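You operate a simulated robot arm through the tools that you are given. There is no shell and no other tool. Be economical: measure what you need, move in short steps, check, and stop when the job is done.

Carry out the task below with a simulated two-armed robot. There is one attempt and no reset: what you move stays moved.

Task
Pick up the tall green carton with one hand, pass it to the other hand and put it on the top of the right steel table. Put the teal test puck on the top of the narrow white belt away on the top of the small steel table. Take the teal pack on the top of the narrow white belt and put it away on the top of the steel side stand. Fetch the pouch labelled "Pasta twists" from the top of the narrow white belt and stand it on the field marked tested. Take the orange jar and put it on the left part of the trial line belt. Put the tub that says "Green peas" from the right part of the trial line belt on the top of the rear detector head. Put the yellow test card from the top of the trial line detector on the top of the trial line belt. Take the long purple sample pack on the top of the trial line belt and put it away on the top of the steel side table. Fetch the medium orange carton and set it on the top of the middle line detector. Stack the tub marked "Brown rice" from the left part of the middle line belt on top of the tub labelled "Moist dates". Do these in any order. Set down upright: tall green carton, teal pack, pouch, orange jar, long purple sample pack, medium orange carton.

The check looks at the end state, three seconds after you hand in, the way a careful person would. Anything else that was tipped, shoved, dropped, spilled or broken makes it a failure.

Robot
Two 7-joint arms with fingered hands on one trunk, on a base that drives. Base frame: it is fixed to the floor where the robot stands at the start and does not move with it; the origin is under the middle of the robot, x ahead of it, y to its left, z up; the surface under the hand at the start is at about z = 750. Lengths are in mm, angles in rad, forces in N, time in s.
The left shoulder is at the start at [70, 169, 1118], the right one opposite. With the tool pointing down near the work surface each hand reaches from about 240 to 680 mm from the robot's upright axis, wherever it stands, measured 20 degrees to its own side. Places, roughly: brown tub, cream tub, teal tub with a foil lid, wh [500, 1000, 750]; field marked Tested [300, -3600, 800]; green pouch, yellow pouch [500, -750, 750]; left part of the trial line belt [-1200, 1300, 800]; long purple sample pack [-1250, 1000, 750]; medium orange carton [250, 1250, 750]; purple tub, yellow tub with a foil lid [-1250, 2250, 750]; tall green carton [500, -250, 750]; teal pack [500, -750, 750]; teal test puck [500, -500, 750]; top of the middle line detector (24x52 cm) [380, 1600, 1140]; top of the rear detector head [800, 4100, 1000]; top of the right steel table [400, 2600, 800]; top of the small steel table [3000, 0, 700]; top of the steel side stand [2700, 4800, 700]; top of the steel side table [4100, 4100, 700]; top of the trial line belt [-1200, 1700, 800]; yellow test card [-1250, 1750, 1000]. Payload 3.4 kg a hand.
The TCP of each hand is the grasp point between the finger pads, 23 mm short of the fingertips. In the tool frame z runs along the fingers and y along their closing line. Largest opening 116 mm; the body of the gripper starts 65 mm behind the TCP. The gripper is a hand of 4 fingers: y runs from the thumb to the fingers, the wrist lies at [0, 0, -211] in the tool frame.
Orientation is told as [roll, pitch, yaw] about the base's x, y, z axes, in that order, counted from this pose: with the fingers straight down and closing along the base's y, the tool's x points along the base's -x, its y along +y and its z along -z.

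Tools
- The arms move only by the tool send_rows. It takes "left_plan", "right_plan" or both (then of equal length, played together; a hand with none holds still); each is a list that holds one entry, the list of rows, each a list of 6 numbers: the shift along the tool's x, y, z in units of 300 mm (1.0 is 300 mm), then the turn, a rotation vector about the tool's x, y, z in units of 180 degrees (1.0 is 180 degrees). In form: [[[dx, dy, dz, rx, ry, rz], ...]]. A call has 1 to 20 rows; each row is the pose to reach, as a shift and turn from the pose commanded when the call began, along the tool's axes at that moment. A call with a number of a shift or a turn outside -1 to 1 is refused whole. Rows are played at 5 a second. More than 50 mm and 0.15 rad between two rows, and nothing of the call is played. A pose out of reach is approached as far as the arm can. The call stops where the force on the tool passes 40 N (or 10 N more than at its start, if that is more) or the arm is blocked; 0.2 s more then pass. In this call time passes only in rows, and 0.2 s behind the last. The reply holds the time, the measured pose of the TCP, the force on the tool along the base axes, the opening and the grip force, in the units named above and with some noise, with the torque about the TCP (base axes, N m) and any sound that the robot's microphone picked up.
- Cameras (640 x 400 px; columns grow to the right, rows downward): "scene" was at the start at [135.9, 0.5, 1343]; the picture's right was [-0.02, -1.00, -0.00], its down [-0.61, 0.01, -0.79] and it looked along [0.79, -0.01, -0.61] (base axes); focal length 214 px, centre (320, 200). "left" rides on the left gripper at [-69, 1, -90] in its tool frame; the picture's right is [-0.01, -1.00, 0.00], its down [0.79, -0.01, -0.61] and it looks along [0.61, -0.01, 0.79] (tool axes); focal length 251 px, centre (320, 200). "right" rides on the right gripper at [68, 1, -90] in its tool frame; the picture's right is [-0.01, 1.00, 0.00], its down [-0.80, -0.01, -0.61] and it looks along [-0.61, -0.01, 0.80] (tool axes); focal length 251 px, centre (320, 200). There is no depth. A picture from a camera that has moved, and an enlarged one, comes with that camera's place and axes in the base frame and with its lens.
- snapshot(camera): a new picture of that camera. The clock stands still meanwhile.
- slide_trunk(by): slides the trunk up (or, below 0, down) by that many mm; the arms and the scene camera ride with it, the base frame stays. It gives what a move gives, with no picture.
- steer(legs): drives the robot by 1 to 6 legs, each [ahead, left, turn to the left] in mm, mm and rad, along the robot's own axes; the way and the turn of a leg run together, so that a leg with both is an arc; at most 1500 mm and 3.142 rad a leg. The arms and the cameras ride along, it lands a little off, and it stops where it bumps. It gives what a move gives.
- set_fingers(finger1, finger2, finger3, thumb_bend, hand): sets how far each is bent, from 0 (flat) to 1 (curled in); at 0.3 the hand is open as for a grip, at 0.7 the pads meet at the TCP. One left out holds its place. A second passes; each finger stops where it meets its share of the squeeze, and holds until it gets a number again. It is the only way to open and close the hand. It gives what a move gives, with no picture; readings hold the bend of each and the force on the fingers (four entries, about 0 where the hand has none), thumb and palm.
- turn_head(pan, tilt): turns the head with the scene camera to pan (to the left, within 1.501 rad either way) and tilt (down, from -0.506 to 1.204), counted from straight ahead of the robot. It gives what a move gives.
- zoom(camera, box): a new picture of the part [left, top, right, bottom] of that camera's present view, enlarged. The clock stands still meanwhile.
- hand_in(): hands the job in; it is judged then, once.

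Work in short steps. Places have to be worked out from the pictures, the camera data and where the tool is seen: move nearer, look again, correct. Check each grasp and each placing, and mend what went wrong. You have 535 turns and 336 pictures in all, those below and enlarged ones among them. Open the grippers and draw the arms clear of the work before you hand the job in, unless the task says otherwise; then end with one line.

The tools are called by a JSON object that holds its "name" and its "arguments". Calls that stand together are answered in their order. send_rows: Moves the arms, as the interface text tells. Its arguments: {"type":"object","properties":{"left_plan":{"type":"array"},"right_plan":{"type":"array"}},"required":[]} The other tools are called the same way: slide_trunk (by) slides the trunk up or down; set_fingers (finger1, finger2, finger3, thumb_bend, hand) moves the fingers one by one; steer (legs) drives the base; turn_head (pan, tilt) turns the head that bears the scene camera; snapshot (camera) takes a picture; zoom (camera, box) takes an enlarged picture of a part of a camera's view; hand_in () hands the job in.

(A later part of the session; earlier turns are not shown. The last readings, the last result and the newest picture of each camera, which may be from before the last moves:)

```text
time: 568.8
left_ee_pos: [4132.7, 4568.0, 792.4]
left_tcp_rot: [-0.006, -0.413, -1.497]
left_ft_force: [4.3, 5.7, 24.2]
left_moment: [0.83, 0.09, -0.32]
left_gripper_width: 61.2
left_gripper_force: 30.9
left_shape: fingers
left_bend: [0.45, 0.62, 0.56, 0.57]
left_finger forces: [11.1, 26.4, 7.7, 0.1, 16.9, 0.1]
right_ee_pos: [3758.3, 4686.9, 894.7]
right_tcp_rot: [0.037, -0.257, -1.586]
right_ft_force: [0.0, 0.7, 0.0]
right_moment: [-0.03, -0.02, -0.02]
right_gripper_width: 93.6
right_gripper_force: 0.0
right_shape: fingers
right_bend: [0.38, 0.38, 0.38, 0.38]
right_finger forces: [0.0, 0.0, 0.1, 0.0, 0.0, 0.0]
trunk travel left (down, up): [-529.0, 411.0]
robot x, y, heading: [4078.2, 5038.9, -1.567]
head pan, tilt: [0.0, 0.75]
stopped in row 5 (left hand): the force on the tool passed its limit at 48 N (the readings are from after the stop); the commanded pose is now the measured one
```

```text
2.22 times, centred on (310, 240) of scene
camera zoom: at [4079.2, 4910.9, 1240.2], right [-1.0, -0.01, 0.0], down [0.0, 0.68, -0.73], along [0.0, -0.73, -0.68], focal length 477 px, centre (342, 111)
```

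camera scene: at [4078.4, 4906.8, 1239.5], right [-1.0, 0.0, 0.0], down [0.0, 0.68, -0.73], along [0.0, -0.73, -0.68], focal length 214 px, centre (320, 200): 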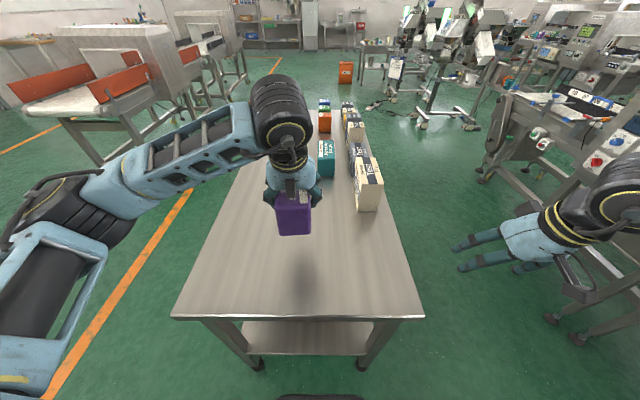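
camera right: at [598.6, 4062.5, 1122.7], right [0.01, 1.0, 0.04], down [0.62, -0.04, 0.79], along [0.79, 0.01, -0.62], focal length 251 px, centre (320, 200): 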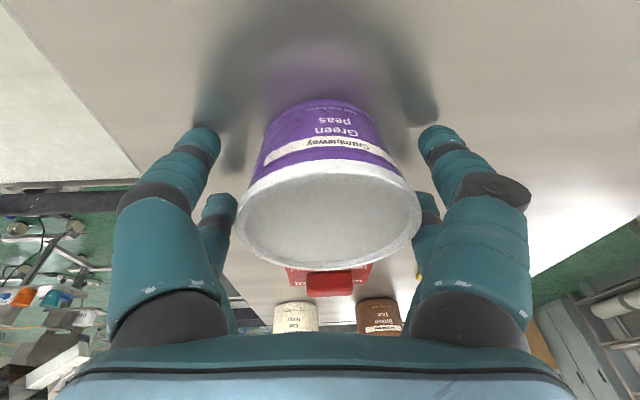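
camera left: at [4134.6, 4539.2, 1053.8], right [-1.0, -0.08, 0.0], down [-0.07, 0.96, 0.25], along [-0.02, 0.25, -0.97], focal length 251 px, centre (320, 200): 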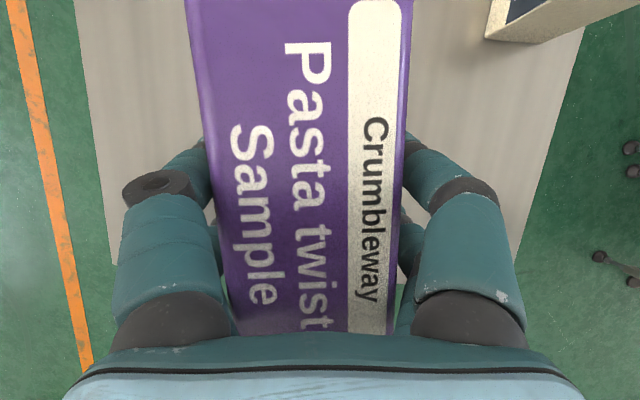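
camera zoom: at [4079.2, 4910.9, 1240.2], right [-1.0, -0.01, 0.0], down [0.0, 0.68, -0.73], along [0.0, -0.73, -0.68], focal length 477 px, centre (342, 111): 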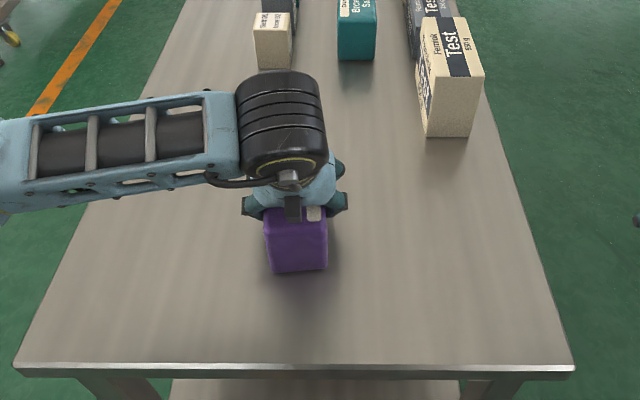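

Contact at TCP z≈792. I ease up 3 mm and release.

{"name": "send_rows", "arguments": {"left_plan": [[[-0.004, 0, -0.01, 0, 0, 0]]]}}

{"name": "set_fingers", "arguments": {"hand": "left", "finger1": 0.38, "finger2": 0.38, "finger3": 0.38, "thumb_bend": 0.38}}

{"name": "send_rows", "arguments": {"left_plan": [[[-0.026, 0, -0.06, 0, 0, 0], [-0.07, 0, -0.16, 0, 0, 0], [-0.12, 0, -0.29, 0, 0, 0], [-0.18, 0, -0.43, 0, 0, 0], [-0.24, 0, -0.57, 0, 0, 0]]]}}

{"name": "snapshot", "arguments": {"camera": "scene"}}

```text
time: 569.2
left_ee_pos: [4132.0, 4567.9, 793.0]
left_tcp_rot: [-0.005, -0.407, -1.5]
left_ft_force: [3.1, 4.1, 12.3]
left_moment: [0.45, 0.3, -0.21]
left_gripper_width: 61.1
left_gripper_force: 28.4
left_shape: fingers
left_bend: [0.45, 0.62, 0.56, 0.57]
left_finger forces: [10.9, 21.0, 7.4, 0.1, 17.2, 0.0]
right_ee_pos: [3759.1, 4686.1, 893.4]
right_tcp_rot: [0.037, -0.259, -1.586]
right_ft_force: [-0.3, 0.4, -0.3]
right_moment: [-0.04, 0.01, -0.01]
right_gripper_width: 93.9
right_gripper_force: 0.0
right_shape: fingers
right_bend: [0.38, 0.38, 0.38, 0.38]
right_finger forces: [0.0, 0.0, 0.1, 0.1, 0.0, 0.0]
trunk travel left (down, up): [-529.0, 411.0]
robot x, y, heading: [4081.7, 5039.6, -1.567]
head pan, tilt: [0.0, 0.75]
```

```text
time: 570.2
left_ee_pos: [4132.1, 4565.7, 792.8]
left_tcp_rot: [-0.006, -0.404, -1.501]
left_ft_force: [2.3, 2.2, 4.0]
left_moment: [0.09, -0.09, -0.05]
left_gripper_width: 93.4
left_gripper_force: 2.2
left_shape: fingers
left_bend: [0.38, 0.38, 0.38, 0.38]
left_finger forces: [0.0, 4.4, 0.4, 0.0, 0.0, 0.0]
right_ee_pos: [3758.0, 4684.8, 892.7]
right_tcp_rot: [0.037, -0.256, -1.588]
right_ft_force: [0.1, -0.2, 0.0]
right_moment: [0.0, -0.02, 0.01]
right_gripper_width: 93.5
right_gripper_force: 0.1
right_shape: fingers
right_bend: [0.38, 0.38, 0.38, 0.38]
right_finger forces: [0.0, 0.0, 0.1, 0.0, 0.0, 0.0]
trunk travel left (down, up): [-529.0, 411.0]
robot x, y, heading: [4079.6, 5039.5, -1.566]
head pan, tilt: [0.0, 0.75]
```

```text
time: 571.4
left_ee_pos: [4131.5, 4566.5, 979.8]
left_tcp_rot: [-0.003, -0.404, -1.502]
left_ft_force: [-0.4, 0.4, 0.1]
left_moment: [-0.02, 0.0, -0.03]
left_gripper_width: 93.4
left_gripper_force: 0.0
left_shape: fingers
left_bend: [0.38, 0.38, 0.38, 0.38]
left_finger forces: [0.1, 0.0, 0.1, 0.0, 0.0, 0.0]
right_ee_pos: [3757.1, 4684.8, 893.1]
right_tcp_rot: [0.039, -0.257, -1.585]
right_ft_force: [-0.7, -0.3, -0.5]
right_moment: [0.02, 0.0, -0.04]
right_gripper_width: 93.6
right_gripper_force: 0.1
right_shape: fingers
right_bend: [0.38, 0.38, 0.38, 0.38]
right_finger forces: [0.1, 0.0, 0.0, 0.0, 0.1, 0.1]
trunk travel left (down, up): [-529.0, 411.0]
robot x, y, heading: [4077.2, 5037.9, -1.57]
head pan, tilt: [0.0, 0.75]
```

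```text
150 pictures are left
camera scene: at [4078.1, 4907.6, 1239.5], right [-1.0, -0.01, 0.0], down [0.0, 0.68, -0.73], along [0.0, -0.73, -0.68], focal length 214 px, centre (320, 200)
```

scene: 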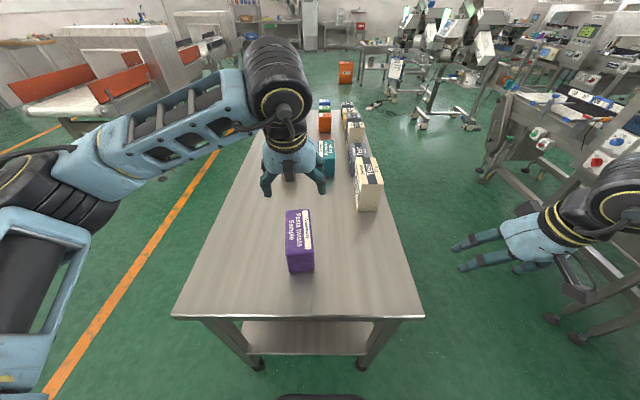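

Purple pack placed label-up as it was. I restore both hands to vertical, raise the trunk, and return to the middle line.

{"name": "slide_trunk", "arguments": {"by": 395}}

{"name": "send_rows", "arguments": {"left_plan": [[[0.03, 0, -0.02, 0, 0.032, 0], [0.06, 0, -0.04, 0, 0.064, 0], [0.1, 0, -0.06, 0, 0.096, 0], [0.14, 0, -0.08, 0, 0.126, 0]]], "right_plan": [[[0, 0, 0, 0, 0.02, 0], [0, 0, 0, 0, 0.04, 0], [0, 0, 0, 0, 0.06, 0], [0, 0, 0, 0, 0.08, 0]]]}}

{"name": "steer", "arguments": {"legs": [[-730, 0, 0], [0, -1450, 0], [0, -1450, 0], [0, -1100, 0]]}}

```text
time: 575.2
left_ee_pos: [4131.3, 4566.4, 1373.7]
left_tcp_rot: [-0.005, -0.406, -1.499]
left_ft_force: [-0.3, -0.1, -0.3]
left_moment: [0.0, 0.0, 0.0]
left_gripper_width: 93.7
left_gripper_force: 0.1
left_shape: fingers
left_bend: [0.38, 0.38, 0.38, 0.38]
left_finger forces: [0.0, 0.0, 0.0, 0.0, 0.1, 0.0]
right_ee_pos: [3757.1, 4683.7, 1288.0]
right_tcp_rot: [0.038, -0.257, -1.587]
right_ft_force: [-0.5, -0.7, -0.5]
right_moment: [0.03, 0.03, 0.01]
right_gripper_width: 93.4
right_gripper_force: 0.1
right_shape: fingers
right_bend: [0.38, 0.38, 0.38, 0.38]
right_finger forces: [0.0, 0.1, 0.0, 0.1, 0.1, 0.0]
trunk travel left (down, up): [-924.0, 16.0]
robot x, y, heading: [4082.5, 5041.3, -1.565]
head pan, tilt: [0.0, 0.75]
```

```text
time: 576.2
left_ee_pos: [4128.0, 4614.8, 1378.3]
left_tcp_rot: [-0.003, -0.007, -1.503]
left_ft_force: [-0.5, -0.2, 0.3]
left_moment: [0.02, -0.04, 0.04]
left_gripper_width: 93.2
left_gripper_force: 0.1
left_shape: fingers
left_bend: [0.38, 0.38, 0.38, 0.38]
left_finger forces: [0.1, 0.0, 0.0, 0.1, 0.0, 0.0]
right_ee_pos: [3756.8, 4683.9, 1287.7]
right_tcp_rot: [0.037, -0.003, -1.575]
right_ft_force: [0.2, 0.3, 0.5]
right_moment: [-0.01, -0.01, 0.01]
right_gripper_width: 93.8
right_gripper_force: 0.0
right_shape: fingers
right_bend: [0.38, 0.38, 0.38, 0.38]
right_finger forces: [0.0, 0.0, 0.1, 0.0, 0.0, 0.1]
trunk travel left (down, up): [-924.0, 16.0]
robot x, y, heading: [4078.1, 5033.7, -1.563]
head pan, tilt: [0.0, 0.75]
```

```text
time: 598.9
left_ee_pos: [157.6, 5302.8, 1379.3]
left_tcp_rot: [-0.006, -0.008, -1.48]
left_ft_force: [-0.5, 0.0, -0.6]
left_moment: [-0.06, 0.01, -0.02]
left_gripper_width: 93.2
left_gripper_force: 0.1
left_shape: fingers
left_bend: [0.38, 0.38, 0.38, 0.38]
left_finger forces: [0.1, 0.0, 0.0, 0.1, 0.0, 0.0]
right_ee_pos: [-217.0, 5363.8, 1288.1]
right_tcp_rot: [0.037, -0.002, -1.553]
right_ft_force: [-0.6, -0.6, 0.2]
right_moment: [0.03, 0.01, 0.0]
right_gripper_width: 93.9
right_gripper_force: 0.0
right_shape: fingers
right_bend: [0.38, 0.38, 0.38, 0.38]
right_finger forces: [0.0, 0.0, 0.0, 0.0, 0.1, 0.0]
trunk travel left (down, up): [-924.0, 16.0]
robot x, y, heading: [92.6, 5725.4, -1.541]
head pan, tilt: [0.0, 0.75]
```

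Continuing south through the passage.

{"name": "steer", "arguments": {"legs": [[0, -15, -0.03], [1300, 0, 0], [1270, 0, 0], [300, -440, 0], [700, 0, 0]]}}

```text
time: 617.9
left_ee_pos: [-336.5, 1754.1, 1378.5]
left_tcp_rot: [-0.004, -0.011, -1.518]
left_ft_force: [0.5, -0.4, -0.3]
left_moment: [0.04, -0.03, -0.01]
left_gripper_width: 93.4
left_gripper_force: 0.1
left_shape: fingers
left_bend: [0.38, 0.38, 0.38, 0.38]
left_finger forces: [0.0, 0.0, 0.0, 0.0, 0.0, 0.1]
right_ee_pos: [-704.9, 1829.7, 1288.8]
right_tcp_rot: [0.038, -0.005, -1.593]
right_ft_force: [-0.3, 0.1, -0.3]
right_moment: [-0.04, 0.02, 0.01]
right_gripper_width: 93.8
right_gripper_force: 0.0
right_shape: fingers
right_bend: [0.38, 0.38, 0.38, 0.38]
right_finger forces: [0.1, 0.0, 0.0, 0.1, 0.0, 0.0]
trunk travel left (down, up): [-924.0, 16.0]
robot x, y, heading: [-379.7, 2176.7, -1.589]
head pan, tilt: [0.0, 0.75]
```

Now in front of the middle line's left part, facing +x.

{"name": "steer", "arguments": {"legs": [[1020, 20, 0.01], [0, 0, 1.575]]}}

{"name": "turn_head", "arguments": {"pan": 0, "tilt": 0.7}}

{"name": "snapshot", "arguments": {"camera": "scene"}}

```text
time: 627.0
left_ee_pos: [54.2, 1197.4, 1380.2]
left_tcp_rot: [-0.004, -0.009, 0.065]
left_ft_force: [-0.6, -0.7, -0.8]
left_moment: [0.01, 0.0, 0.02]
left_gripper_width: 93.3
left_gripper_force: 0.1
left_shape: fingers
left_bend: [0.38, 0.38, 0.38, 0.38]
left_finger forces: [0.0, 0.0, 0.0, 0.1, 0.0, 0.0]
right_ee_pos: [-16.5, 827.0, 1289.3]
right_tcp_rot: [0.037, -0.007, -0.009]
right_ft_force: [0.3, -0.4, -0.6]
right_moment: [0.0, -0.01, -0.02]
right_gripper_width: 93.7
right_gripper_force: 0.1
right_shape: fingers
right_bend: [0.38, 0.38, 0.38, 0.38]
right_finger forces: [0.0, 0.1, 0.0, 0.0, 0.0, 0.1]
trunk travel left (down, up): [-924.0, 16.0]
robot x, y, heading: [-367.7, 1150.7, 0.001]
head pan, tilt: [0.0, 0.75]
```

```text
time: 627.6
left_ee_pos: [55.4, 1197.4, 1378.6]
left_tcp_rot: [-0.004, -0.01, 0.068]
left_ft_force: [-0.5, 0.3, -0.2]
left_moment: [0.01, 0.04, -0.02]
left_gripper_width: 93.3
left_gripper_force: 0.1
left_shape: fingers
left_bend: [0.38, 0.38, 0.38, 0.38]
left_finger forces: [0.0, 0.0, 0.0, 0.0, 0.1, 0.0]
right_ee_pos: [-16.3, 826.6, 1288.9]
right_tcp_rot: [0.037, -0.006, -0.009]
right_ft_force: [-0.5, -0.3, 0.3]
right_moment: [-0.02, -0.01, -0.02]
right_gripper_width: 93.4
right_gripper_force: 0.0
right_shape: fingers
right_bend: [0.38, 0.38, 0.38, 0.38]
right_finger forces: [0.1, 0.0, 0.0, 0.0, 0.0, 0.1]
trunk travel left (down, up): [-924.0, 16.0]
robot x, y, heading: [-367.7, 1150.9, 0.008]
head pan, tilt: [0.0, 0.7]
```

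```text
149 pictures are left
camera scene: at [-234.6, 1151.0, 1638.7], right [0.0, -1.0, 0.0], down [-0.64, 0.0, -0.76], along [0.76, 0.0, -0.64], focal length 214 px, centre (320, 200)
```

scene: 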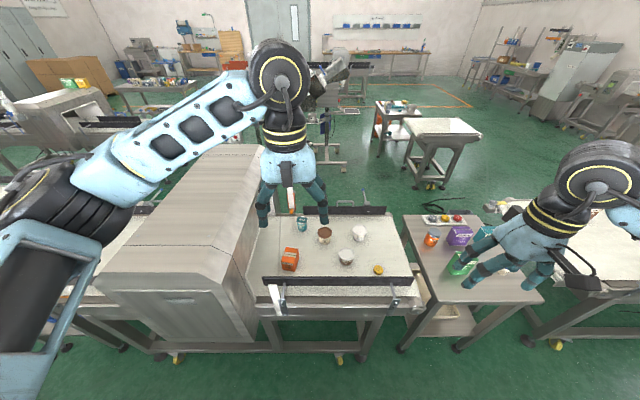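

Zooming on the items and the table.

{"name": "zoom", "arguments": {"camera": "scene", "box": [250, 200, 410, 310]}}

{"name": "zoom", "arguments": {"camera": "scene", "box": [400, 195, 560, 310]}}

```text
3.64 times, centred on (330, 255) of scene
camera zoom: at [-234.6, 1151.0, 1638.7], right [0.0, -1.0, 0.0], down [-0.64, 0.0, -0.76], along [0.76, 0.0, -0.64], focal length 780 px, centre (284, 0)
```

zoom: 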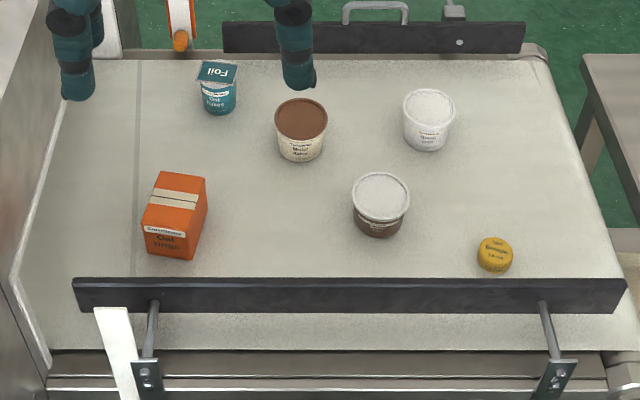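

```text
3.48 times, centred on (480, 252) of scene
camera zoom: at [-234.6, 1151.0, 1638.7], right [0.0, -1.0, 0.0], down [-0.64, 0.0, -0.76], along [0.76, 0.0, -0.64], focal length 746 px, centre (-236, 17)
```

zoom: 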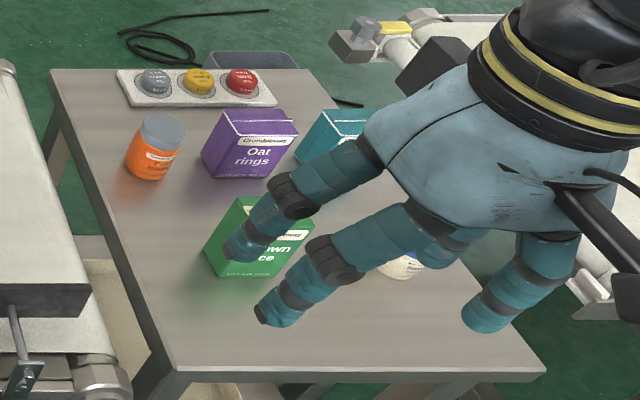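

Middle line items identified roughly. I move closer for reading labels.

{"name": "steer", "arguments": {"legs": [[245, 60, -0.005]]}}

{"name": "turn_head", "arguments": {"pan": -0.1, "tilt": 0.85}}

{"name": "snapshot", "arguments": {"camera": "scene"}}

{"name": "zoom", "arguments": {"camera": "scene", "box": [270, 210, 430, 310]}}

```text
time: 629.5
left_ee_pos: [295.1, 1253.9, 1379.4]
left_tcp_rot: [-0.003, -0.012, 0.06]
left_ft_force: [0.6, 0.1, 0.4]
left_moment: [0.0, -0.03, 0.01]
left_gripper_width: 93.5
left_gripper_force: 0.0
left_shape: fingers
left_bend: [0.38, 0.38, 0.38, 0.38]
left_finger forces: [0.0, 0.0, 0.0, 0.0, 0.1, 0.0]
right_ee_pos: [222.8, 884.3, 1288.6]
right_tcp_rot: [0.038, -0.008, -0.016]
right_ft_force: [0.5, 0.4, -0.1]
right_moment: [0.0, 0.02, -0.01]
right_gripper_width: 93.5
right_gripper_force: 0.0
right_shape: fingers
right_bend: [0.38, 0.38, 0.38, 0.38]
right_finger forces: [0.1, 0.0, 0.0, 0.1, 0.0, 0.1]
trunk travel left (down, up): [-924.0, 16.0]
robot x, y, heading: [-123.9, 1210.5, -0.003]
head pan, tilt: [0.0, 0.7]
```

```text
time: 630.2
left_ee_pos: [297.8, 1254.1, 1379.7]
left_tcp_rot: [-0.004, -0.01, 0.06]
left_ft_force: [0.5, -0.6, -0.6]
left_moment: [-0.02, -0.02, 0.0]
left_gripper_width: 93.3
left_gripper_force: 0.1
left_shape: fingers
left_bend: [0.38, 0.38, 0.38, 0.38]
left_finger forces: [0.0, 0.0, 0.0, 0.0, 0.0, 0.0]
right_ee_pos: [225.4, 882.0, 1287.3]
right_tcp_rot: [0.035, -0.006, -0.015]
right_ft_force: [0.2, 0.1, 0.1]
right_moment: [-0.01, 0.01, 0.0]
right_gripper_width: 93.8
right_gripper_force: 0.0
right_shape: fingers
right_bend: [0.38, 0.38, 0.38, 0.38]
right_finger forces: [0.0, 0.0, 0.1, 0.1, 0.0, 0.0]
trunk travel left (down, up): [-924.0, 16.0]
robot x, y, heading: [-126.2, 1208.6, -0.003]
head pan, tilt: [-0.099, 0.85]
```

```text
146 pictures are left
camera scene: at [1.7, 1201.9, 1626.6], right [-0.1, -0.99, 0.0], down [-0.75, 0.08, -0.66], along [0.66, -0.07, -0.75], focal length 214 px, centre (320, 200)
```

scene: 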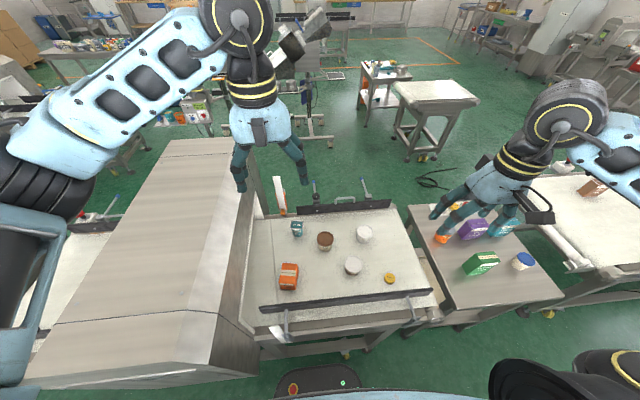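

```text
4.00 times, centred on (350, 260) of scene
camera zoom: at [1.7, 1201.9, 1626.6], right [-0.1, -0.99, 0.0], down [-0.75, 0.08, -0.66], along [0.66, -0.07, -0.75], focal length 858 px, centre (200, -40)
```

zoom: 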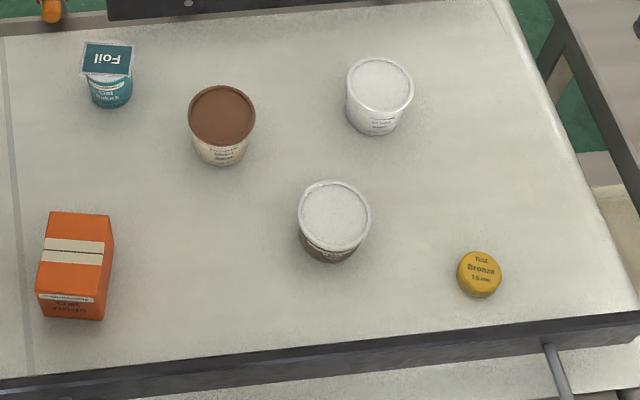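

Lowering the trunk 280 mm to read the labels.

{"name": "slide_trunk", "arguments": {"by": -280}}

{"name": "zoom", "arguments": {"camera": "scene", "box": [270, 200, 430, 310]}}

{"name": "snapshot", "arguments": {"camera": "left"}}

```text
time: 633.0
left_ee_pos: [301.6, 1263.9, 1133.9]
left_tcp_rot: [0.006, -0.043, 0.066]
left_ft_force: [0.2, -0.2, -0.1]
left_moment: [-0.06, -0.02, 0.02]
left_gripper_width: 93.2
left_gripper_force: 0.0
left_shape: fingers
left_bend: [0.38, 0.38, 0.38, 0.38]
left_finger forces: [0.0, 0.0, 0.0, 0.0, 0.1, 0.0]
right_ee_pos: [228.6, 892.8, 1029.2]
right_tcp_rot: [0.05, -0.016, -0.01]
right_ft_force: [0.1, 0.7, 1.0]
right_moment: [-0.02, -0.01, -0.01]
right_gripper_width: 93.7
right_gripper_force: 0.1
right_shape: fingers
right_bend: [0.38, 0.38, 0.38, 0.38]
right_finger forces: [0.0, 0.0, 0.1, 0.0, 0.0, 0.1]
trunk travel left (down, up): [-644.0, 296.0]
robot x, y, heading: [-111.4, 1229.1, -0.0]
head pan, tilt: [-0.099, 0.85]
```

```text
3.64 times, centred on (350, 255) of scene
camera zoom: at [2.0, 1191.7, 1369.1], right [-0.1, -0.99, -0.02], down [-0.74, 0.09, -0.67], along [0.66, -0.05, -0.75], focal length 780 px, centre (211, 0)
```

zoom: 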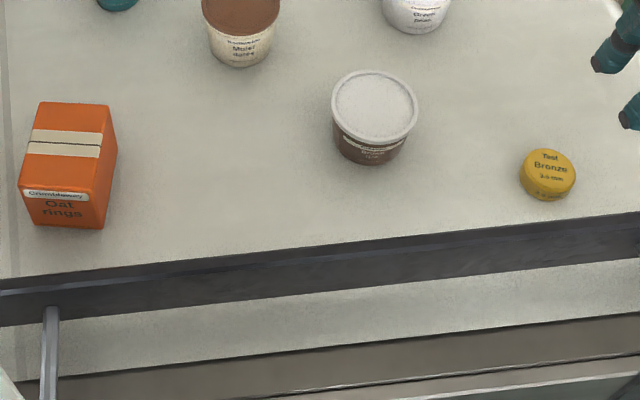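

```text
143 pictures are left
camera left: at [365.6, 1267.0, 1227.0], right [0.07, -1.0, -0.01], down [-0.82, -0.06, 0.57], along [-0.57, -0.04, -0.82], focal length 251 px, centre (320, 200)
```

left: 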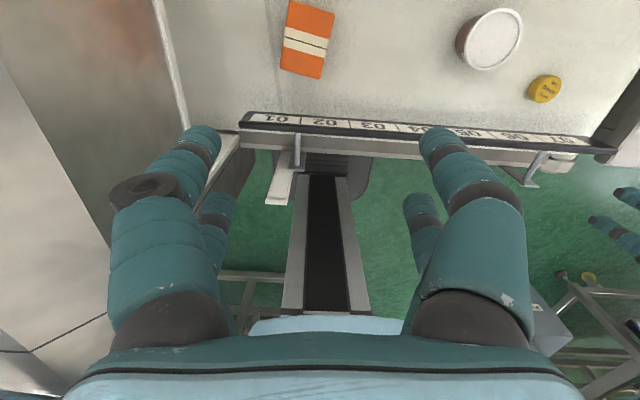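

Left elbow rests on the detector; raising again. Labels: cream tub with brown lid = "Moist dates", brown tub with white lid = "Brown rice".

{"name": "slide_trunk", "arguments": {"by": 100}}

{"name": "snapshot", "arguments": {"camera": "scene"}}

```text
time: 634.3
left_ee_pos: [298.5, 1254.5, 1199.1]
left_tcp_rot: [-0.005, -0.011, 0.06]
left_ft_force: [-0.4, -1.6, -0.4]
left_moment: [0.01, -0.03, 0.04]
left_gripper_width: 93.4
left_gripper_force: 0.1
left_shape: fingers
left_bend: [0.38, 0.38, 0.38, 0.38]
left_finger forces: [0.1, 0.0, 0.0, 0.0, 0.0, 0.0]
right_ee_pos: [225.6, 884.0, 1107.0]
right_tcp_rot: [0.037, -0.006, -0.013]
right_ft_force: [-0.1, -0.3, -0.6]
right_moment: [-0.01, -0.02, -0.01]
right_gripper_width: 93.5
right_gripper_force: 0.0
right_shape: fingers
right_bend: [0.38, 0.38, 0.38, 0.38]
right_finger forces: [0.1, 0.0, 0.1, 0.0, 0.1, 0.0]
trunk travel left (down, up): [-744.0, 196.0]
robot x, y, heading: [-125.6, 1210.0, -0.004]
head pan, tilt: [-0.099, 0.85]
```

```text
142 pictures are left
camera scene: at [1.9, 1201.7, 1446.3], right [-0.1, -0.99, 0.0], down [-0.75, 0.08, -0.66], along [0.66, -0.07, -0.75], focal length 214 px, centre (320, 200)
```

scene: 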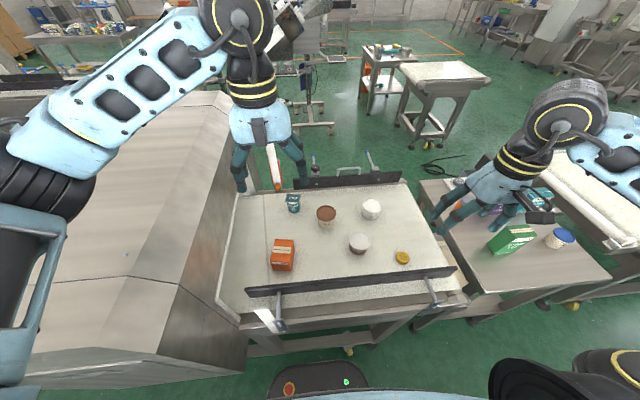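

Pose restored. The right hand goes over the brown tub at ≈(351,1036).

{"name": "set_fingers", "arguments": {"hand": "right", "finger1": 0.3, "finger2": 0.3, "finger3": 0.3, "thumb_bend": 0.3}}

{"name": "send_rows", "arguments": {"right_plan": [[[-0.07, 0.085, 0.085, 0, 0, 0], [-0.14, 0.17, 0.17, 0, 0, 0], [-0.21, 0.255, 0.255, 0, 0, 0], [-0.28, 0.34, 0.34, 0, 0, 0], [-0.35, 0.42, 0.43, 0, 0, 0], [-0.42, 0.507, 0.5, 0, 0, 0]]]}}

{"name": "snapshot", "arguments": {"camera": "right"}}

{"name": "zoom", "arguments": {"camera": "scene", "box": [250, 170, 470, 310]}}

```text
time: 635.3
left_ee_pos: [298.8, 1255.7, 1199.0]
left_tcp_rot: [-0.005, -0.01, 0.06]
left_ft_force: [-1.0, -0.3, 0.1]
left_moment: [0.01, -0.02, -0.01]
left_gripper_width: 93.4
left_gripper_force: 0.2
left_shape: fingers
left_bend: [0.38, 0.38, 0.38, 0.38]
left_finger forces: [0.1, 0.1, 0.0, 0.0, 0.0, 0.0]
right_ee_pos: [227.5, 884.2, 1107.8]
right_tcp_rot: [0.036, -0.007, -0.013]
right_ft_force: [0.6, -0.5, -0.5]
right_moment: [-0.03, -0.02, -0.02]
right_gripper_width: 116.4
right_gripper_force: 0.0
right_shape: fingers
right_bend: [0.3, 0.3, 0.3, 0.3]
right_finger forces: [0.0, 0.0, 0.0, 0.1, 0.1, 0.0]
trunk travel left (down, up): [-744.0, 196.0]
robot x, y, heading: [-127.0, 1210.3, -0.002]
head pan, tilt: [-0.099, 0.85]
```

```text
time: 636.7
left_ee_pos: [299.7, 1255.7, 1198.0]
left_tcp_rot: [-0.006, -0.008, 0.059]
left_ft_force: [0.2, 0.1, -0.5]
left_moment: [0.02, -0.02, 0.0]
left_gripper_width: 93.8
left_gripper_force: 0.0
left_shape: fingers
left_bend: [0.38, 0.38, 0.38, 0.38]
left_finger forces: [0.0, 0.0, 0.0, 0.1, 0.0, 0.0]
right_ee_pos: [356.8, 1043.0, 962.4]
right_tcp_rot: [0.036, -0.003, -0.014]
right_ft_force: [0.3, -0.6, 0.6]
right_moment: [-0.02, 0.01, -0.01]
right_gripper_width: 116.8
right_gripper_force: 0.0
right_shape: fingers
right_bend: [0.3, 0.3, 0.3, 0.3]
right_finger forces: [0.0, 0.1, 0.1, 0.0, 0.0, 0.0]
trunk travel left (down, up): [-744.0, 196.0]
robot x, y, heading: [-124.5, 1206.2, -0.004]
head pan, tilt: [-0.099, 0.85]
```

```text
141 pictures are left
camera right: at [287.1, 1041.3, 1052.1], right [0.02, 1.0, 0.04], down [0.79, -0.04, 0.61], along [0.61, 0.01, -0.79], focal length 251 px, centre (320, 200)
```

right: 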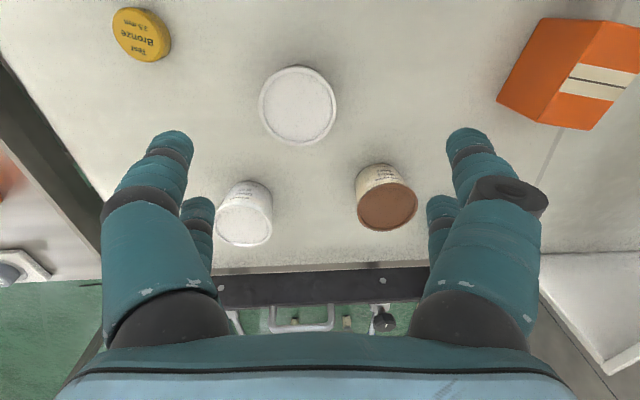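

```text
2.86 times, centred on (360, 240) of scene
camera zoom: at [3.8, 1203.6, 1446.4], right [-0.1, -0.99, 0.0], down [-0.75, 0.08, -0.66], along [0.66, -0.07, -0.75], focal length 613 px, centre (206, 86)
```

zoom: 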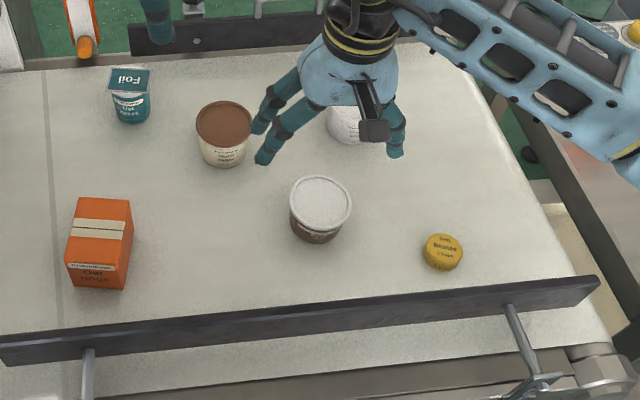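

Brown tub: (354,1030), lid z≈830; Moist dates: ≈(490,1128), lid z≈815. Descending on the brown tub.

{"name": "send_rows", "arguments": {"right_plan": [[[0.003, -0.015, 0.12, 0, 0, 0], [0.006, -0.03, 0.24, 0, 0, 0], [0.01, -0.045, 0.36, 0, 0, 0], [0.01, -0.06, 0.48, 0, 0, 0]]]}}

{"name": "snapshot", "arguments": {"camera": "right"}}

```text
time: 637.7
left_ee_pos: [298.9, 1253.9, 1198.4]
left_tcp_rot: [-0.003, -0.009, 0.059]
left_ft_force: [0.0, 0.4, 0.0]
left_moment: [0.0, 0.01, 0.0]
left_gripper_width: 93.2
left_gripper_force: 0.1
left_shape: fingers
left_bend: [0.38, 0.38, 0.38, 0.38]
left_finger forces: [0.1, 0.0, 0.0, 0.1, 0.0, 0.0]
right_ee_pos: [352.3, 1028.4, 818.9]
right_tcp_rot: [0.036, -0.007, -0.013]
right_ft_force: [-0.2, -0.1, -0.9]
right_moment: [0.0, 0.0, 0.01]
right_gripper_width: 116.9
right_gripper_force: 0.1
right_shape: fingers
right_bend: [0.3, 0.3, 0.3, 0.3]
right_finger forces: [0.0, 0.0, 0.1, 0.0, 0.1, 0.0]
trunk travel left (down, up): [-744.0, 196.0]
robot x, y, heading: [-123.7, 1207.7, -0.001]
head pan, tilt: [-0.099, 0.85]
```

```text
139 pictures are left
camera right: at [283.4, 1026.3, 907.8], right [0.02, 1.0, 0.04], down [0.79, -0.04, 0.61], along [0.61, 0.02, -0.79], focal length 251 px, centre (320, 200)
```

right: 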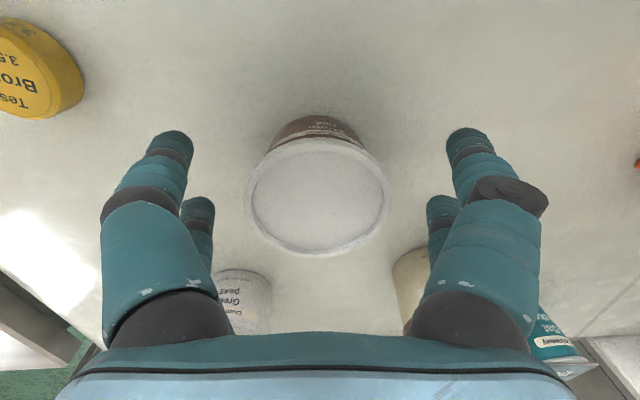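

The lid is lower than thought (z≈800) and ~13 mm further in x. Correcting and lowering 25 mm.

{"name": "send_rows", "arguments": {"right_plan": [[[-0.045, -0.003, 0, 0, 0, 0], [-0.045, -0.006, 0.05, 0, 0, 0], [-0.045, -0.006, 0.085, 0, 0, 0]]]}}

{"name": "snapshot", "arguments": {"camera": "right"}}

```text
time: 638.5
left_ee_pos: [297.9, 1254.9, 1199.6]
left_tcp_rot: [-0.004, -0.009, 0.059]
left_ft_force: [-0.1, -1.2, 0.4]
left_moment: [-0.02, -0.02, 0.01]
left_gripper_width: 93.3
left_gripper_force: 0.0
left_shape: fingers
left_bend: [0.38, 0.38, 0.38, 0.38]
left_finger forces: [0.1, 0.0, 0.1, 0.1, 0.0, 0.1]
right_ee_pos: [366.3, 1027.7, 794.7]
right_tcp_rot: [0.038, -0.005, -0.014]
right_ft_force: [0.8, 0.2, -0.5]
right_moment: [-0.01, -0.01, 0.01]
right_gripper_width: 116.9
right_gripper_force: 0.0
right_shape: fingers
right_bend: [0.3, 0.3, 0.3, 0.3]
right_finger forces: [0.0, 0.0, 0.0, 0.0, 0.1, 0.1]
trunk travel left (down, up): [-744.0, 196.0]
robot x, y, heading: [-124.6, 1210.8, -0.004]
head pan, tilt: [-0.099, 0.85]
```

```text
138 pictures are left
camera right: at [296.7, 1025.5, 883.2], right [0.02, 1.0, 0.04], down [0.79, -0.04, 0.61], along [0.61, 0.02, -0.79], focal length 251 px, centre (320, 200)
```

right: 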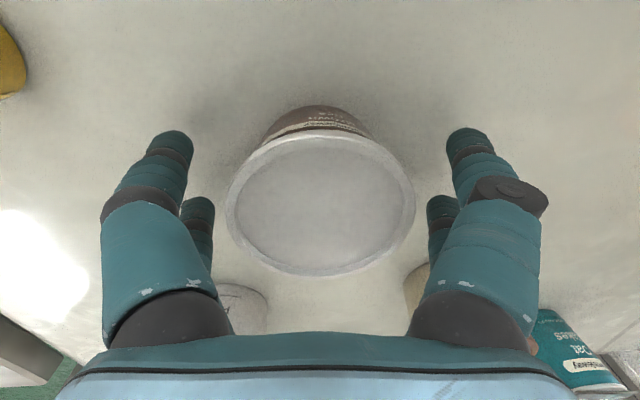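

Size-change measurement says the lid is at z≈824, ⌀57 mm, centre x≈346. I shift back 19 mm and up 8 mm.

{"name": "send_rows", "arguments": {"right_plan": [[[0.03, 0, -0.015, 0, 0, 0], [0.065, 0, -0.028, 0, 0, 0]]]}}

{"name": "snapshot", "arguments": {"camera": "right"}}

{"name": "zoom", "arguments": {"camera": "scene", "box": [270, 180, 430, 300]}}

```text
time: 639.1
left_ee_pos: [298.0, 1254.8, 1199.0]
left_tcp_rot: [-0.003, -0.01, 0.06]
left_ft_force: [-0.4, 0.2, -0.5]
left_moment: [-0.01, 0.01, 0.01]
left_gripper_width: 93.3
left_gripper_force: 0.0
left_shape: fingers
left_bend: [0.38, 0.38, 0.38, 0.38]
left_finger forces: [0.0, 0.1, 0.0, 0.0, 0.0, 0.0]
right_ee_pos: [346.4, 1027.0, 803.8]
right_tcp_rot: [0.036, -0.005, -0.014]
right_ft_force: [-0.1, 0.4, 0.3]
right_moment: [0.0, 0.01, 0.03]
right_gripper_width: 116.7
right_gripper_force: 0.1
right_shape: fingers
right_bend: [0.3, 0.3, 0.3, 0.3]
right_finger forces: [0.0, 0.0, 0.0, 0.0, 0.0, 0.0]
trunk travel left (down, up): [-744.0, 196.0]
robot x, y, heading: [-125.0, 1212.4, -0.004]
head pan, tilt: [-0.099, 0.85]
```

```text
137 pictures are left
camera right: at [276.8, 1024.9, 891.6], right [0.02, 1.0, 0.04], down [0.79, -0.04, 0.61], along [0.61, 0.02, -0.79], focal length 251 px, centre (320, 200)
```

right: 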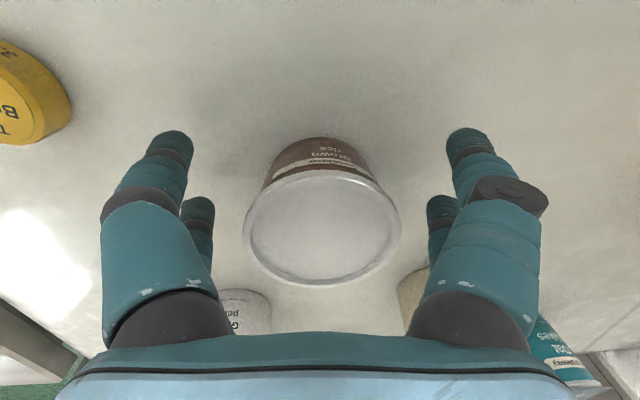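

```text
3.33 times, centred on (350, 240) of scene
camera zoom: at [2.2, 1202.1, 1446.5], right [-0.1, -0.99, 0.0], down [-0.75, 0.08, -0.66], along [0.66, -0.07, -0.75], focal length 715 px, centre (220, 67)
```

zoom: 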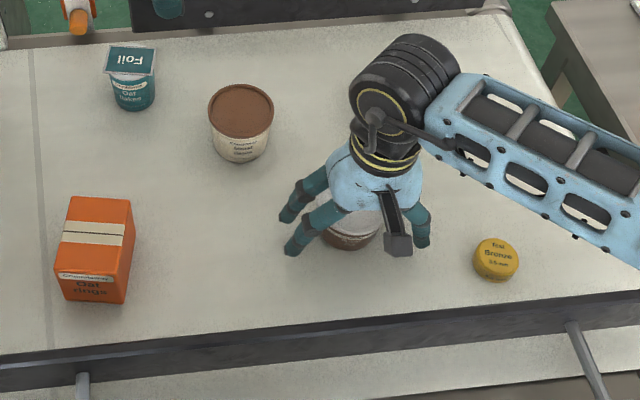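

Centred well now. Closing and lifting.

{"name": "set_fingers", "arguments": {"hand": "right", "finger1": 0.7, "finger2": 0.7, "finger3": 0.7, "thumb_bend": 0.7}}

{"name": "send_rows", "arguments": {"right_plan": [[[0, 0, -0.04, 0, 0, 0], [0, 0, -0.12, 0, 0, 0], [0, 0, -0.25, 0, 0, 0], [0, 0, -0.38, 0, 0, 0]]]}}

{"name": "snapshot", "arguments": {"camera": "right"}}

{"name": "zoom", "arguments": {"camera": "scene", "box": [270, 180, 430, 300]}}

```text
time: 640.1
left_ee_pos: [298.3, 1254.2, 1198.9]
left_tcp_rot: [-0.004, -0.009, 0.059]
left_ft_force: [-1.1, 0.0, 0.9]
left_moment: [0.03, 0.01, 0.02]
left_gripper_width: 93.4
left_gripper_force: 0.1
left_shape: fingers
left_bend: [0.38, 0.38, 0.38, 0.38]
left_finger forces: [0.0, 0.1, 0.0, 0.0, 0.0, 0.0]
right_ee_pos: [346.7, 1026.1, 802.6]
right_tcp_rot: [0.037, -0.006, -0.013]
right_ft_force: [0.6, 0.2, 1.0]
right_moment: [-0.04, -0.01, 0.0]
right_gripper_width: 10.2
right_gripper_force: 11.7
right_shape: fingers
right_bend: [0.67, 0.51, 0.48, 0.67]
right_finger forces: [1.8, 9.2, 8.0, 0.0, 3.8, 0.0]
trunk travel left (down, up): [-744.0, 196.0]
robot x, y, heading: [-118.1, 1206.0, -0.004]
head pan, tilt: [-0.099, 0.85]
```

```text
time: 641.1
left_ee_pos: [299.4, 1254.2, 1198.9]
left_tcp_rot: [-0.004, -0.008, 0.059]
left_ft_force: [-0.5, 0.1, -0.8]
left_moment: [0.01, -0.04, -0.03]
left_gripper_width: 93.5
left_gripper_force: 0.1
left_shape: fingers
left_bend: [0.38, 0.38, 0.38, 0.38]
left_finger forces: [0.0, 0.1, 0.0, 0.1, 0.1, 0.1]
right_ee_pos: [346.7, 1022.0, 916.5]
right_tcp_rot: [0.037, -0.004, -0.014]
right_ft_force: [-0.1, 0.1, -1.6]
right_moment: [0.01, 0.03, -0.01]
right_gripper_width: 9.6
right_gripper_force: 11.0
right_shape: fingers
right_bend: [0.67, 0.51, 0.48, 0.67]
right_finger forces: [1.9, 9.0, 7.9, 0.0, 3.6, 0.0]
trunk travel left (down, up): [-744.0, 196.0]
robot x, y, heading: [-123.5, 1210.7, -0.002]
head pan, tilt: [-0.099, 0.85]
```

```text
135 pictures are left
camera right: at [277.3, 1021.0, 1005.5], right [0.02, 1.0, 0.04], down [0.79, -0.04, 0.61], along [0.61, 0.01, -0.79], focal length 251 px, centre (320, 200)
```

right: 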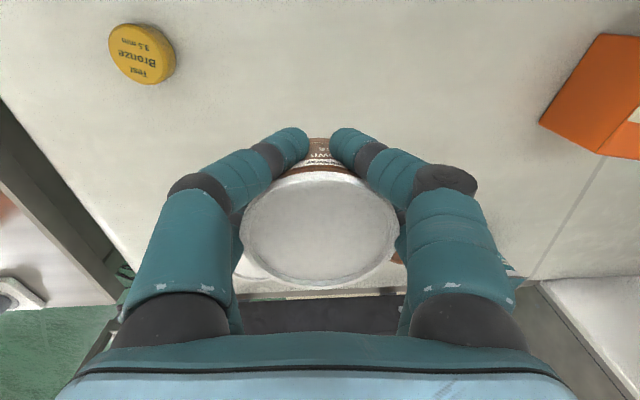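

```text
3.33 times, centred on (350, 240) of scene
camera zoom: at [2.6, 1202.4, 1446.4], right [-0.1, -0.99, 0.0], down [-0.75, 0.08, -0.66], along [0.66, -0.07, -0.75], focal length 715 px, centre (220, 67)
```

zoom: 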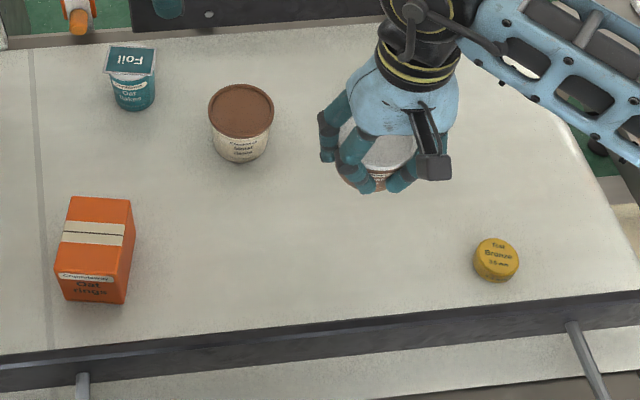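

The brown tub is caged, sitting ~13 mm ahead of the TCP. I move it above the Moist dates tub (≈485,1127).

{"name": "send_rows", "arguments": {"right_plan": [[[-0.1, 0.085, 0, 0, 0, 0], [-0.2, 0.17, 0, 0, 0, 0], [-0.31, 0.26, 0, 0, 0, 0], [-0.417, 0.35, 0.01, 0, 0, 0]]]}}

{"name": "zoom", "arguments": {"camera": "scene", "box": [270, 160, 410, 260]}}

{"name": "snapshot", "arguments": {"camera": "left"}}

```text
time: 642.1
left_ee_pos: [300.2, 1257.6, 1197.8]
left_tcp_rot: [-0.009, -0.01, 0.06]
left_ft_force: [0.1, -0.1, 0.8]
left_moment: [-0.03, -0.01, -0.01]
left_gripper_width: 93.5
left_gripper_force: 0.0
left_shape: fingers
left_bend: [0.38, 0.38, 0.38, 0.38]
left_finger forces: [0.0, 0.0, 0.0, 0.0, 0.1, 0.0]
right_ee_pos: [473.8, 1127.4, 916.6]
right_tcp_rot: [0.034, -0.005, -0.012]
right_ft_force: [-0.1, 0.0, -0.7]
right_moment: [-0.04, 0.09, 0.05]
right_gripper_width: 9.2
right_gripper_force: 11.5
right_shape: fingers
right_bend: [0.67, 0.51, 0.48, 0.67]
right_finger forces: [2.0, 9.0, 7.7, 0.0, 3.5, 0.2]
trunk travel left (down, up): [-744.0, 196.0]
robot x, y, heading: [-123.3, 1208.6, -0.004]
head pan, tilt: [-0.099, 0.85]
```

```text
4.00 times, centred on (340, 210) of scene
camera zoom: at [4.2, 1205.3, 1446.3], right [-0.1, -0.99, 0.0], down [-0.75, 0.08, -0.66], along [0.66, -0.07, -0.75], focal length 858 px, centre (240, 160)
```

zoom: 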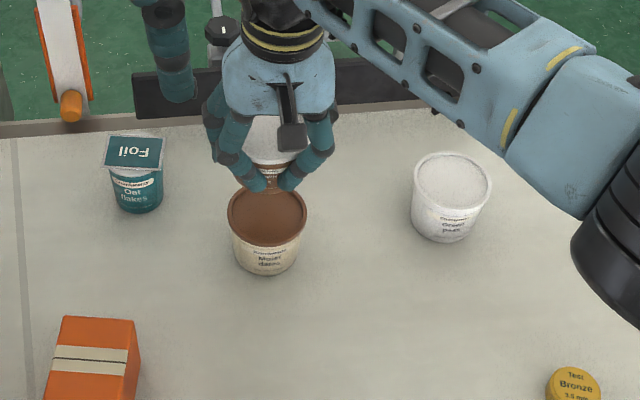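

```text
132 pictures are left
camera left: at [367.5, 1262.5, 1289.2], right [0.07, -1.0, 0.01], down [-0.8, -0.05, 0.6], along [-0.6, -0.05, -0.8], focal length 251 px, centre (320, 200)
```

left: 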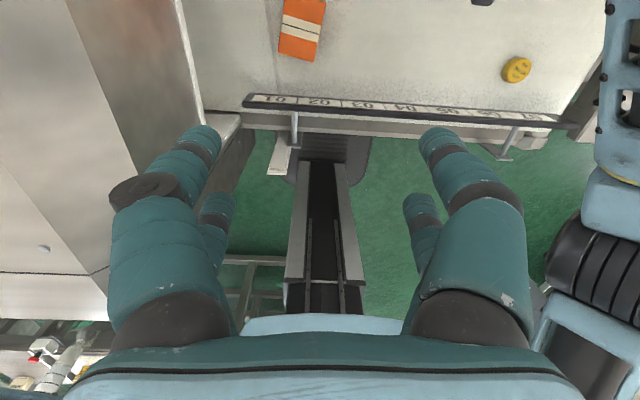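

Brown tub at (486,1129), dates lid centre ≈(495,1128), z≈812. I shift 8 mm forward and descend.

{"name": "send_rows", "arguments": {"right_plan": [[[-0.027, 0, 0.03, 0, 0, 0], [-0.027, -0.003, 0.09, 0, 0, 0], [-0.027, -0.005, 0.14, 0, 0, 0]]]}}

{"name": "zoom", "arguments": {"camera": "scene", "box": [270, 160, 410, 260]}}

```text
time: 642.9
left_ee_pos: [298.6, 1254.3, 1199.2]
left_tcp_rot: [-0.004, -0.008, 0.058]
left_ft_force: [-0.3, -0.1, -1.0]
left_moment: [-0.01, 0.02, -0.01]
left_gripper_width: 93.3
left_gripper_force: 0.1
left_shape: fingers
left_bend: [0.38, 0.38, 0.38, 0.38]
left_finger forces: [0.0, 0.1, 0.0, 0.0, 0.0, 0.0]
right_ee_pos: [480.4, 1124.3, 875.5]
right_tcp_rot: [0.036, -0.007, -0.013]
right_ft_force: [0.0, -0.4, -1.1]
right_moment: [0.01, 0.04, 0.01]
right_gripper_width: 9.2
right_gripper_force: 11.2
right_shape: fingers
right_bend: [0.67, 0.51, 0.48, 0.67]
right_finger forces: [1.9, 8.8, 7.7, 0.0, 3.5, 0.0]
trunk travel left (down, up): [-744.0, 196.0]
robot x, y, heading: [-122.5, 1211.7, -0.003]
head pan, tilt: [-0.099, 0.85]
```

```text
4.00 times, centred on (340, 210) of scene
camera zoom: at [2.9, 1202.0, 1446.4], right [-0.1, -0.99, 0.0], down [-0.75, 0.08, -0.66], along [0.66, -0.07, -0.75], focal length 858 px, centre (240, 160)
```

zoom: 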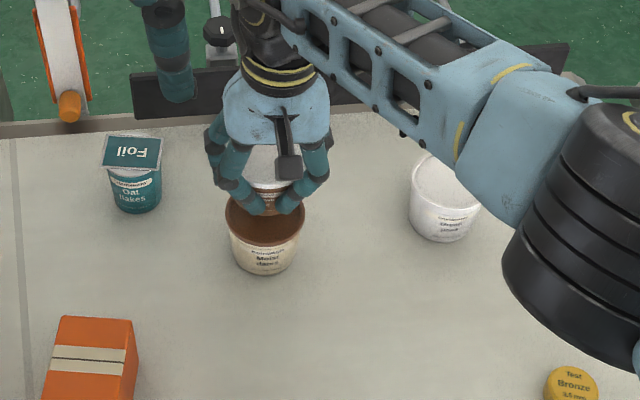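

Nearly aligned; nudge +4 mm in x and y and descend slowly.

{"name": "send_rows", "arguments": {"right_plan": [[[-0.013, 0.013, 0.015, 0, 0, 0], [-0.013, 0.013, 0.03, 0, 0, 0], [-0.013, 0.013, 0.045, 0, 0, 0], [-0.013, 0.013, 0.06, 0, 0, 0], [-0.013, 0.013, 0.072, 0, 0, 0]]]}}

{"name": "zoom", "arguments": {"camera": "scene", "box": [270, 160, 410, 260]}}

```text
time: 644.1
left_ee_pos: [297.8, 1254.1, 1199.2]
left_tcp_rot: [-0.003, -0.011, 0.061]
left_ft_force: [-0.1, -0.9, 0.3]
left_moment: [0.04, -0.02, 0.02]
left_gripper_width: 93.5
left_gripper_force: 0.1
left_shape: fingers
left_bend: [0.38, 0.38, 0.38, 0.38]
left_finger forces: [0.0, 0.0, 0.1, 0.1, 0.1, 0.0]
right_ee_pos: [478.1, 1126.5, 855.7]
right_tcp_rot: [0.039, -0.006, -0.013]
right_ft_force: [1.1, 2.2, 8.5]
right_moment: [-0.09, -0.12, 0.05]
right_gripper_width: 1.8
right_gripper_force: 7.1
right_shape: fingers
right_bend: [0.7, 0.53, 0.5, 0.7]
right_finger forces: [0.0, 8.2, 6.5, 0.0, 0.0, 0.0]
right hand out of reach, approached as far as the arm can: row 3, 4, 5
trunk travel left (down, up): [-744.0, 196.0]
robot x, y, heading: [-122.5, 1210.6, -0.002]
head pan, tilt: [-0.099, 0.85]
```

```text
4.00 times, centred on (340, 210) of scene
camera zoom: at [1.8, 1201.8, 1446.6], right [-0.1, -0.99, 0.0], down [-0.75, 0.08, -0.66], along [0.66, -0.07, -0.75], focal length 858 px, centre (240, 160)
```

zoom: 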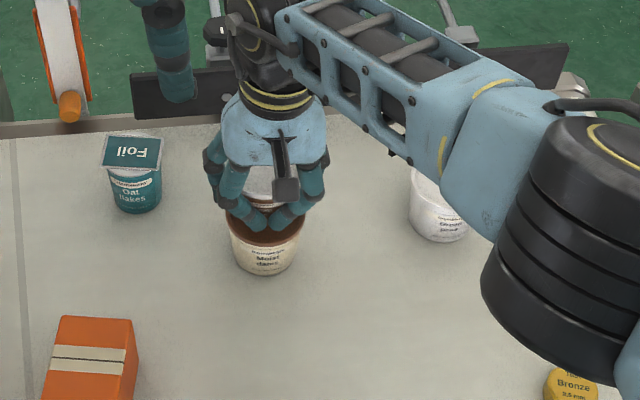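

Contact (8.5 N). Checking with the hand camera before release.

{"name": "snapshot", "arguments": {"camera": "right"}}

{"name": "zoom", "arguments": {"camera": "scene", "box": [310, 190, 360, 235]}}

```text
129 pictures are left
camera right: at [407.6, 1125.8, 944.0], right [0.02, 1.0, 0.04], down [0.79, -0.04, 0.61], along [0.61, 0.02, -0.79], focal length 251 px, centre (320, 200)
```

right: 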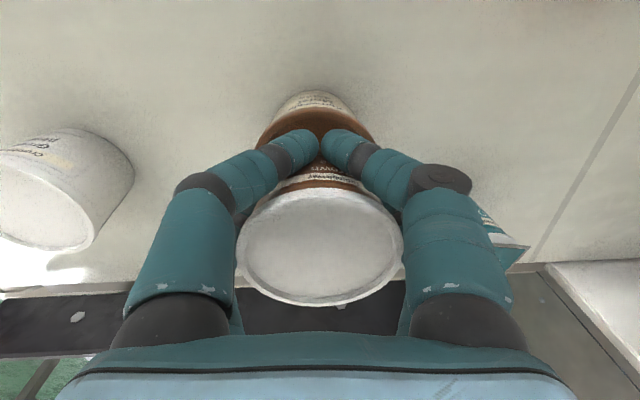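

```text
8.89 times, centred on (335, 212) of scene
camera zoom: at [1.8, 1201.8, 1446.6], right [-0.1, -0.99, 0.0], down [-0.75, 0.08, -0.66], along [0.66, -0.07, -0.75], focal length 1906 px, centre (187, 89)
```

zoom: 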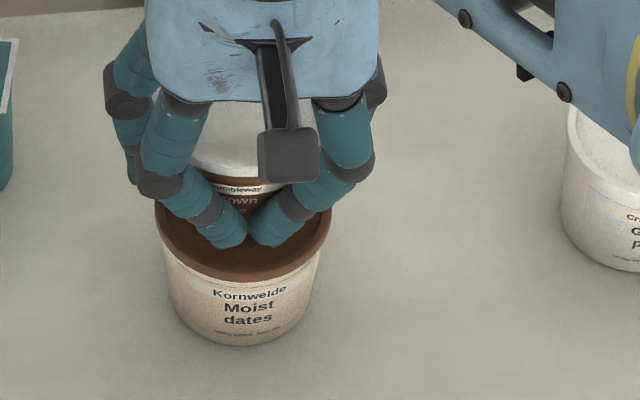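

Brown tub is centred over the Moist dates lid within ~5 mm. I release gradually.

{"name": "set_fingers", "arguments": {"hand": "right", "finger1": 0.55, "finger2": 0.42, "finger3": 0.42, "thumb_bend": 0.55}}

{"name": "snapshot", "arguments": {"camera": "right"}}

```text
time: 645.1
left_ee_pos: [298.1, 1254.9, 1198.7]
left_tcp_rot: [-0.003, -0.009, 0.06]
left_ft_force: [-0.4, 0.0, -0.5]
left_moment: [0.03, -0.02, -0.01]
left_gripper_width: 93.6
left_gripper_force: 0.1
left_shape: fingers
left_bend: [0.38, 0.38, 0.38, 0.38]
left_finger forces: [0.1, 0.0, 0.0, 0.0, 0.0, 0.0]
right_ee_pos: [478.0, 1127.3, 854.7]
right_tcp_rot: [0.037, -0.007, -0.015]
right_ft_force: [-0.1, -0.1, 0.2]
right_moment: [-0.01, 0.02, 0.0]
right_gripper_width: 42.8
right_gripper_force: 0.0
right_shape: fingers
right_bend: [0.55, 0.42, 0.42, 0.55]
right_finger forces: [0.0, 0.0, 0.0, 0.0, 0.0, 0.0]
trunk travel left (down, up): [-744.0, 196.0]
robot x, y, heading: [-122.4, 1204.4, -0.001]
head pan, tilt: [-0.099, 0.85]
```

```text
127 pictures are left
camera right: at [408.1, 1125.8, 943.2], right [0.02, 1.0, 0.04], down [0.79, -0.04, 0.61], along [0.61, 0.02, -0.79], focal length 251 px, centre (320, 200)
```

right: 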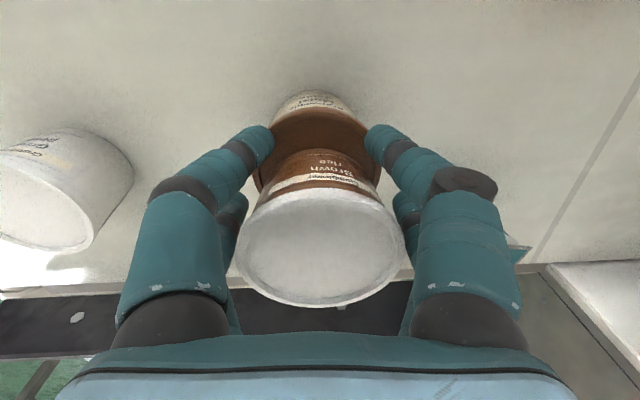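

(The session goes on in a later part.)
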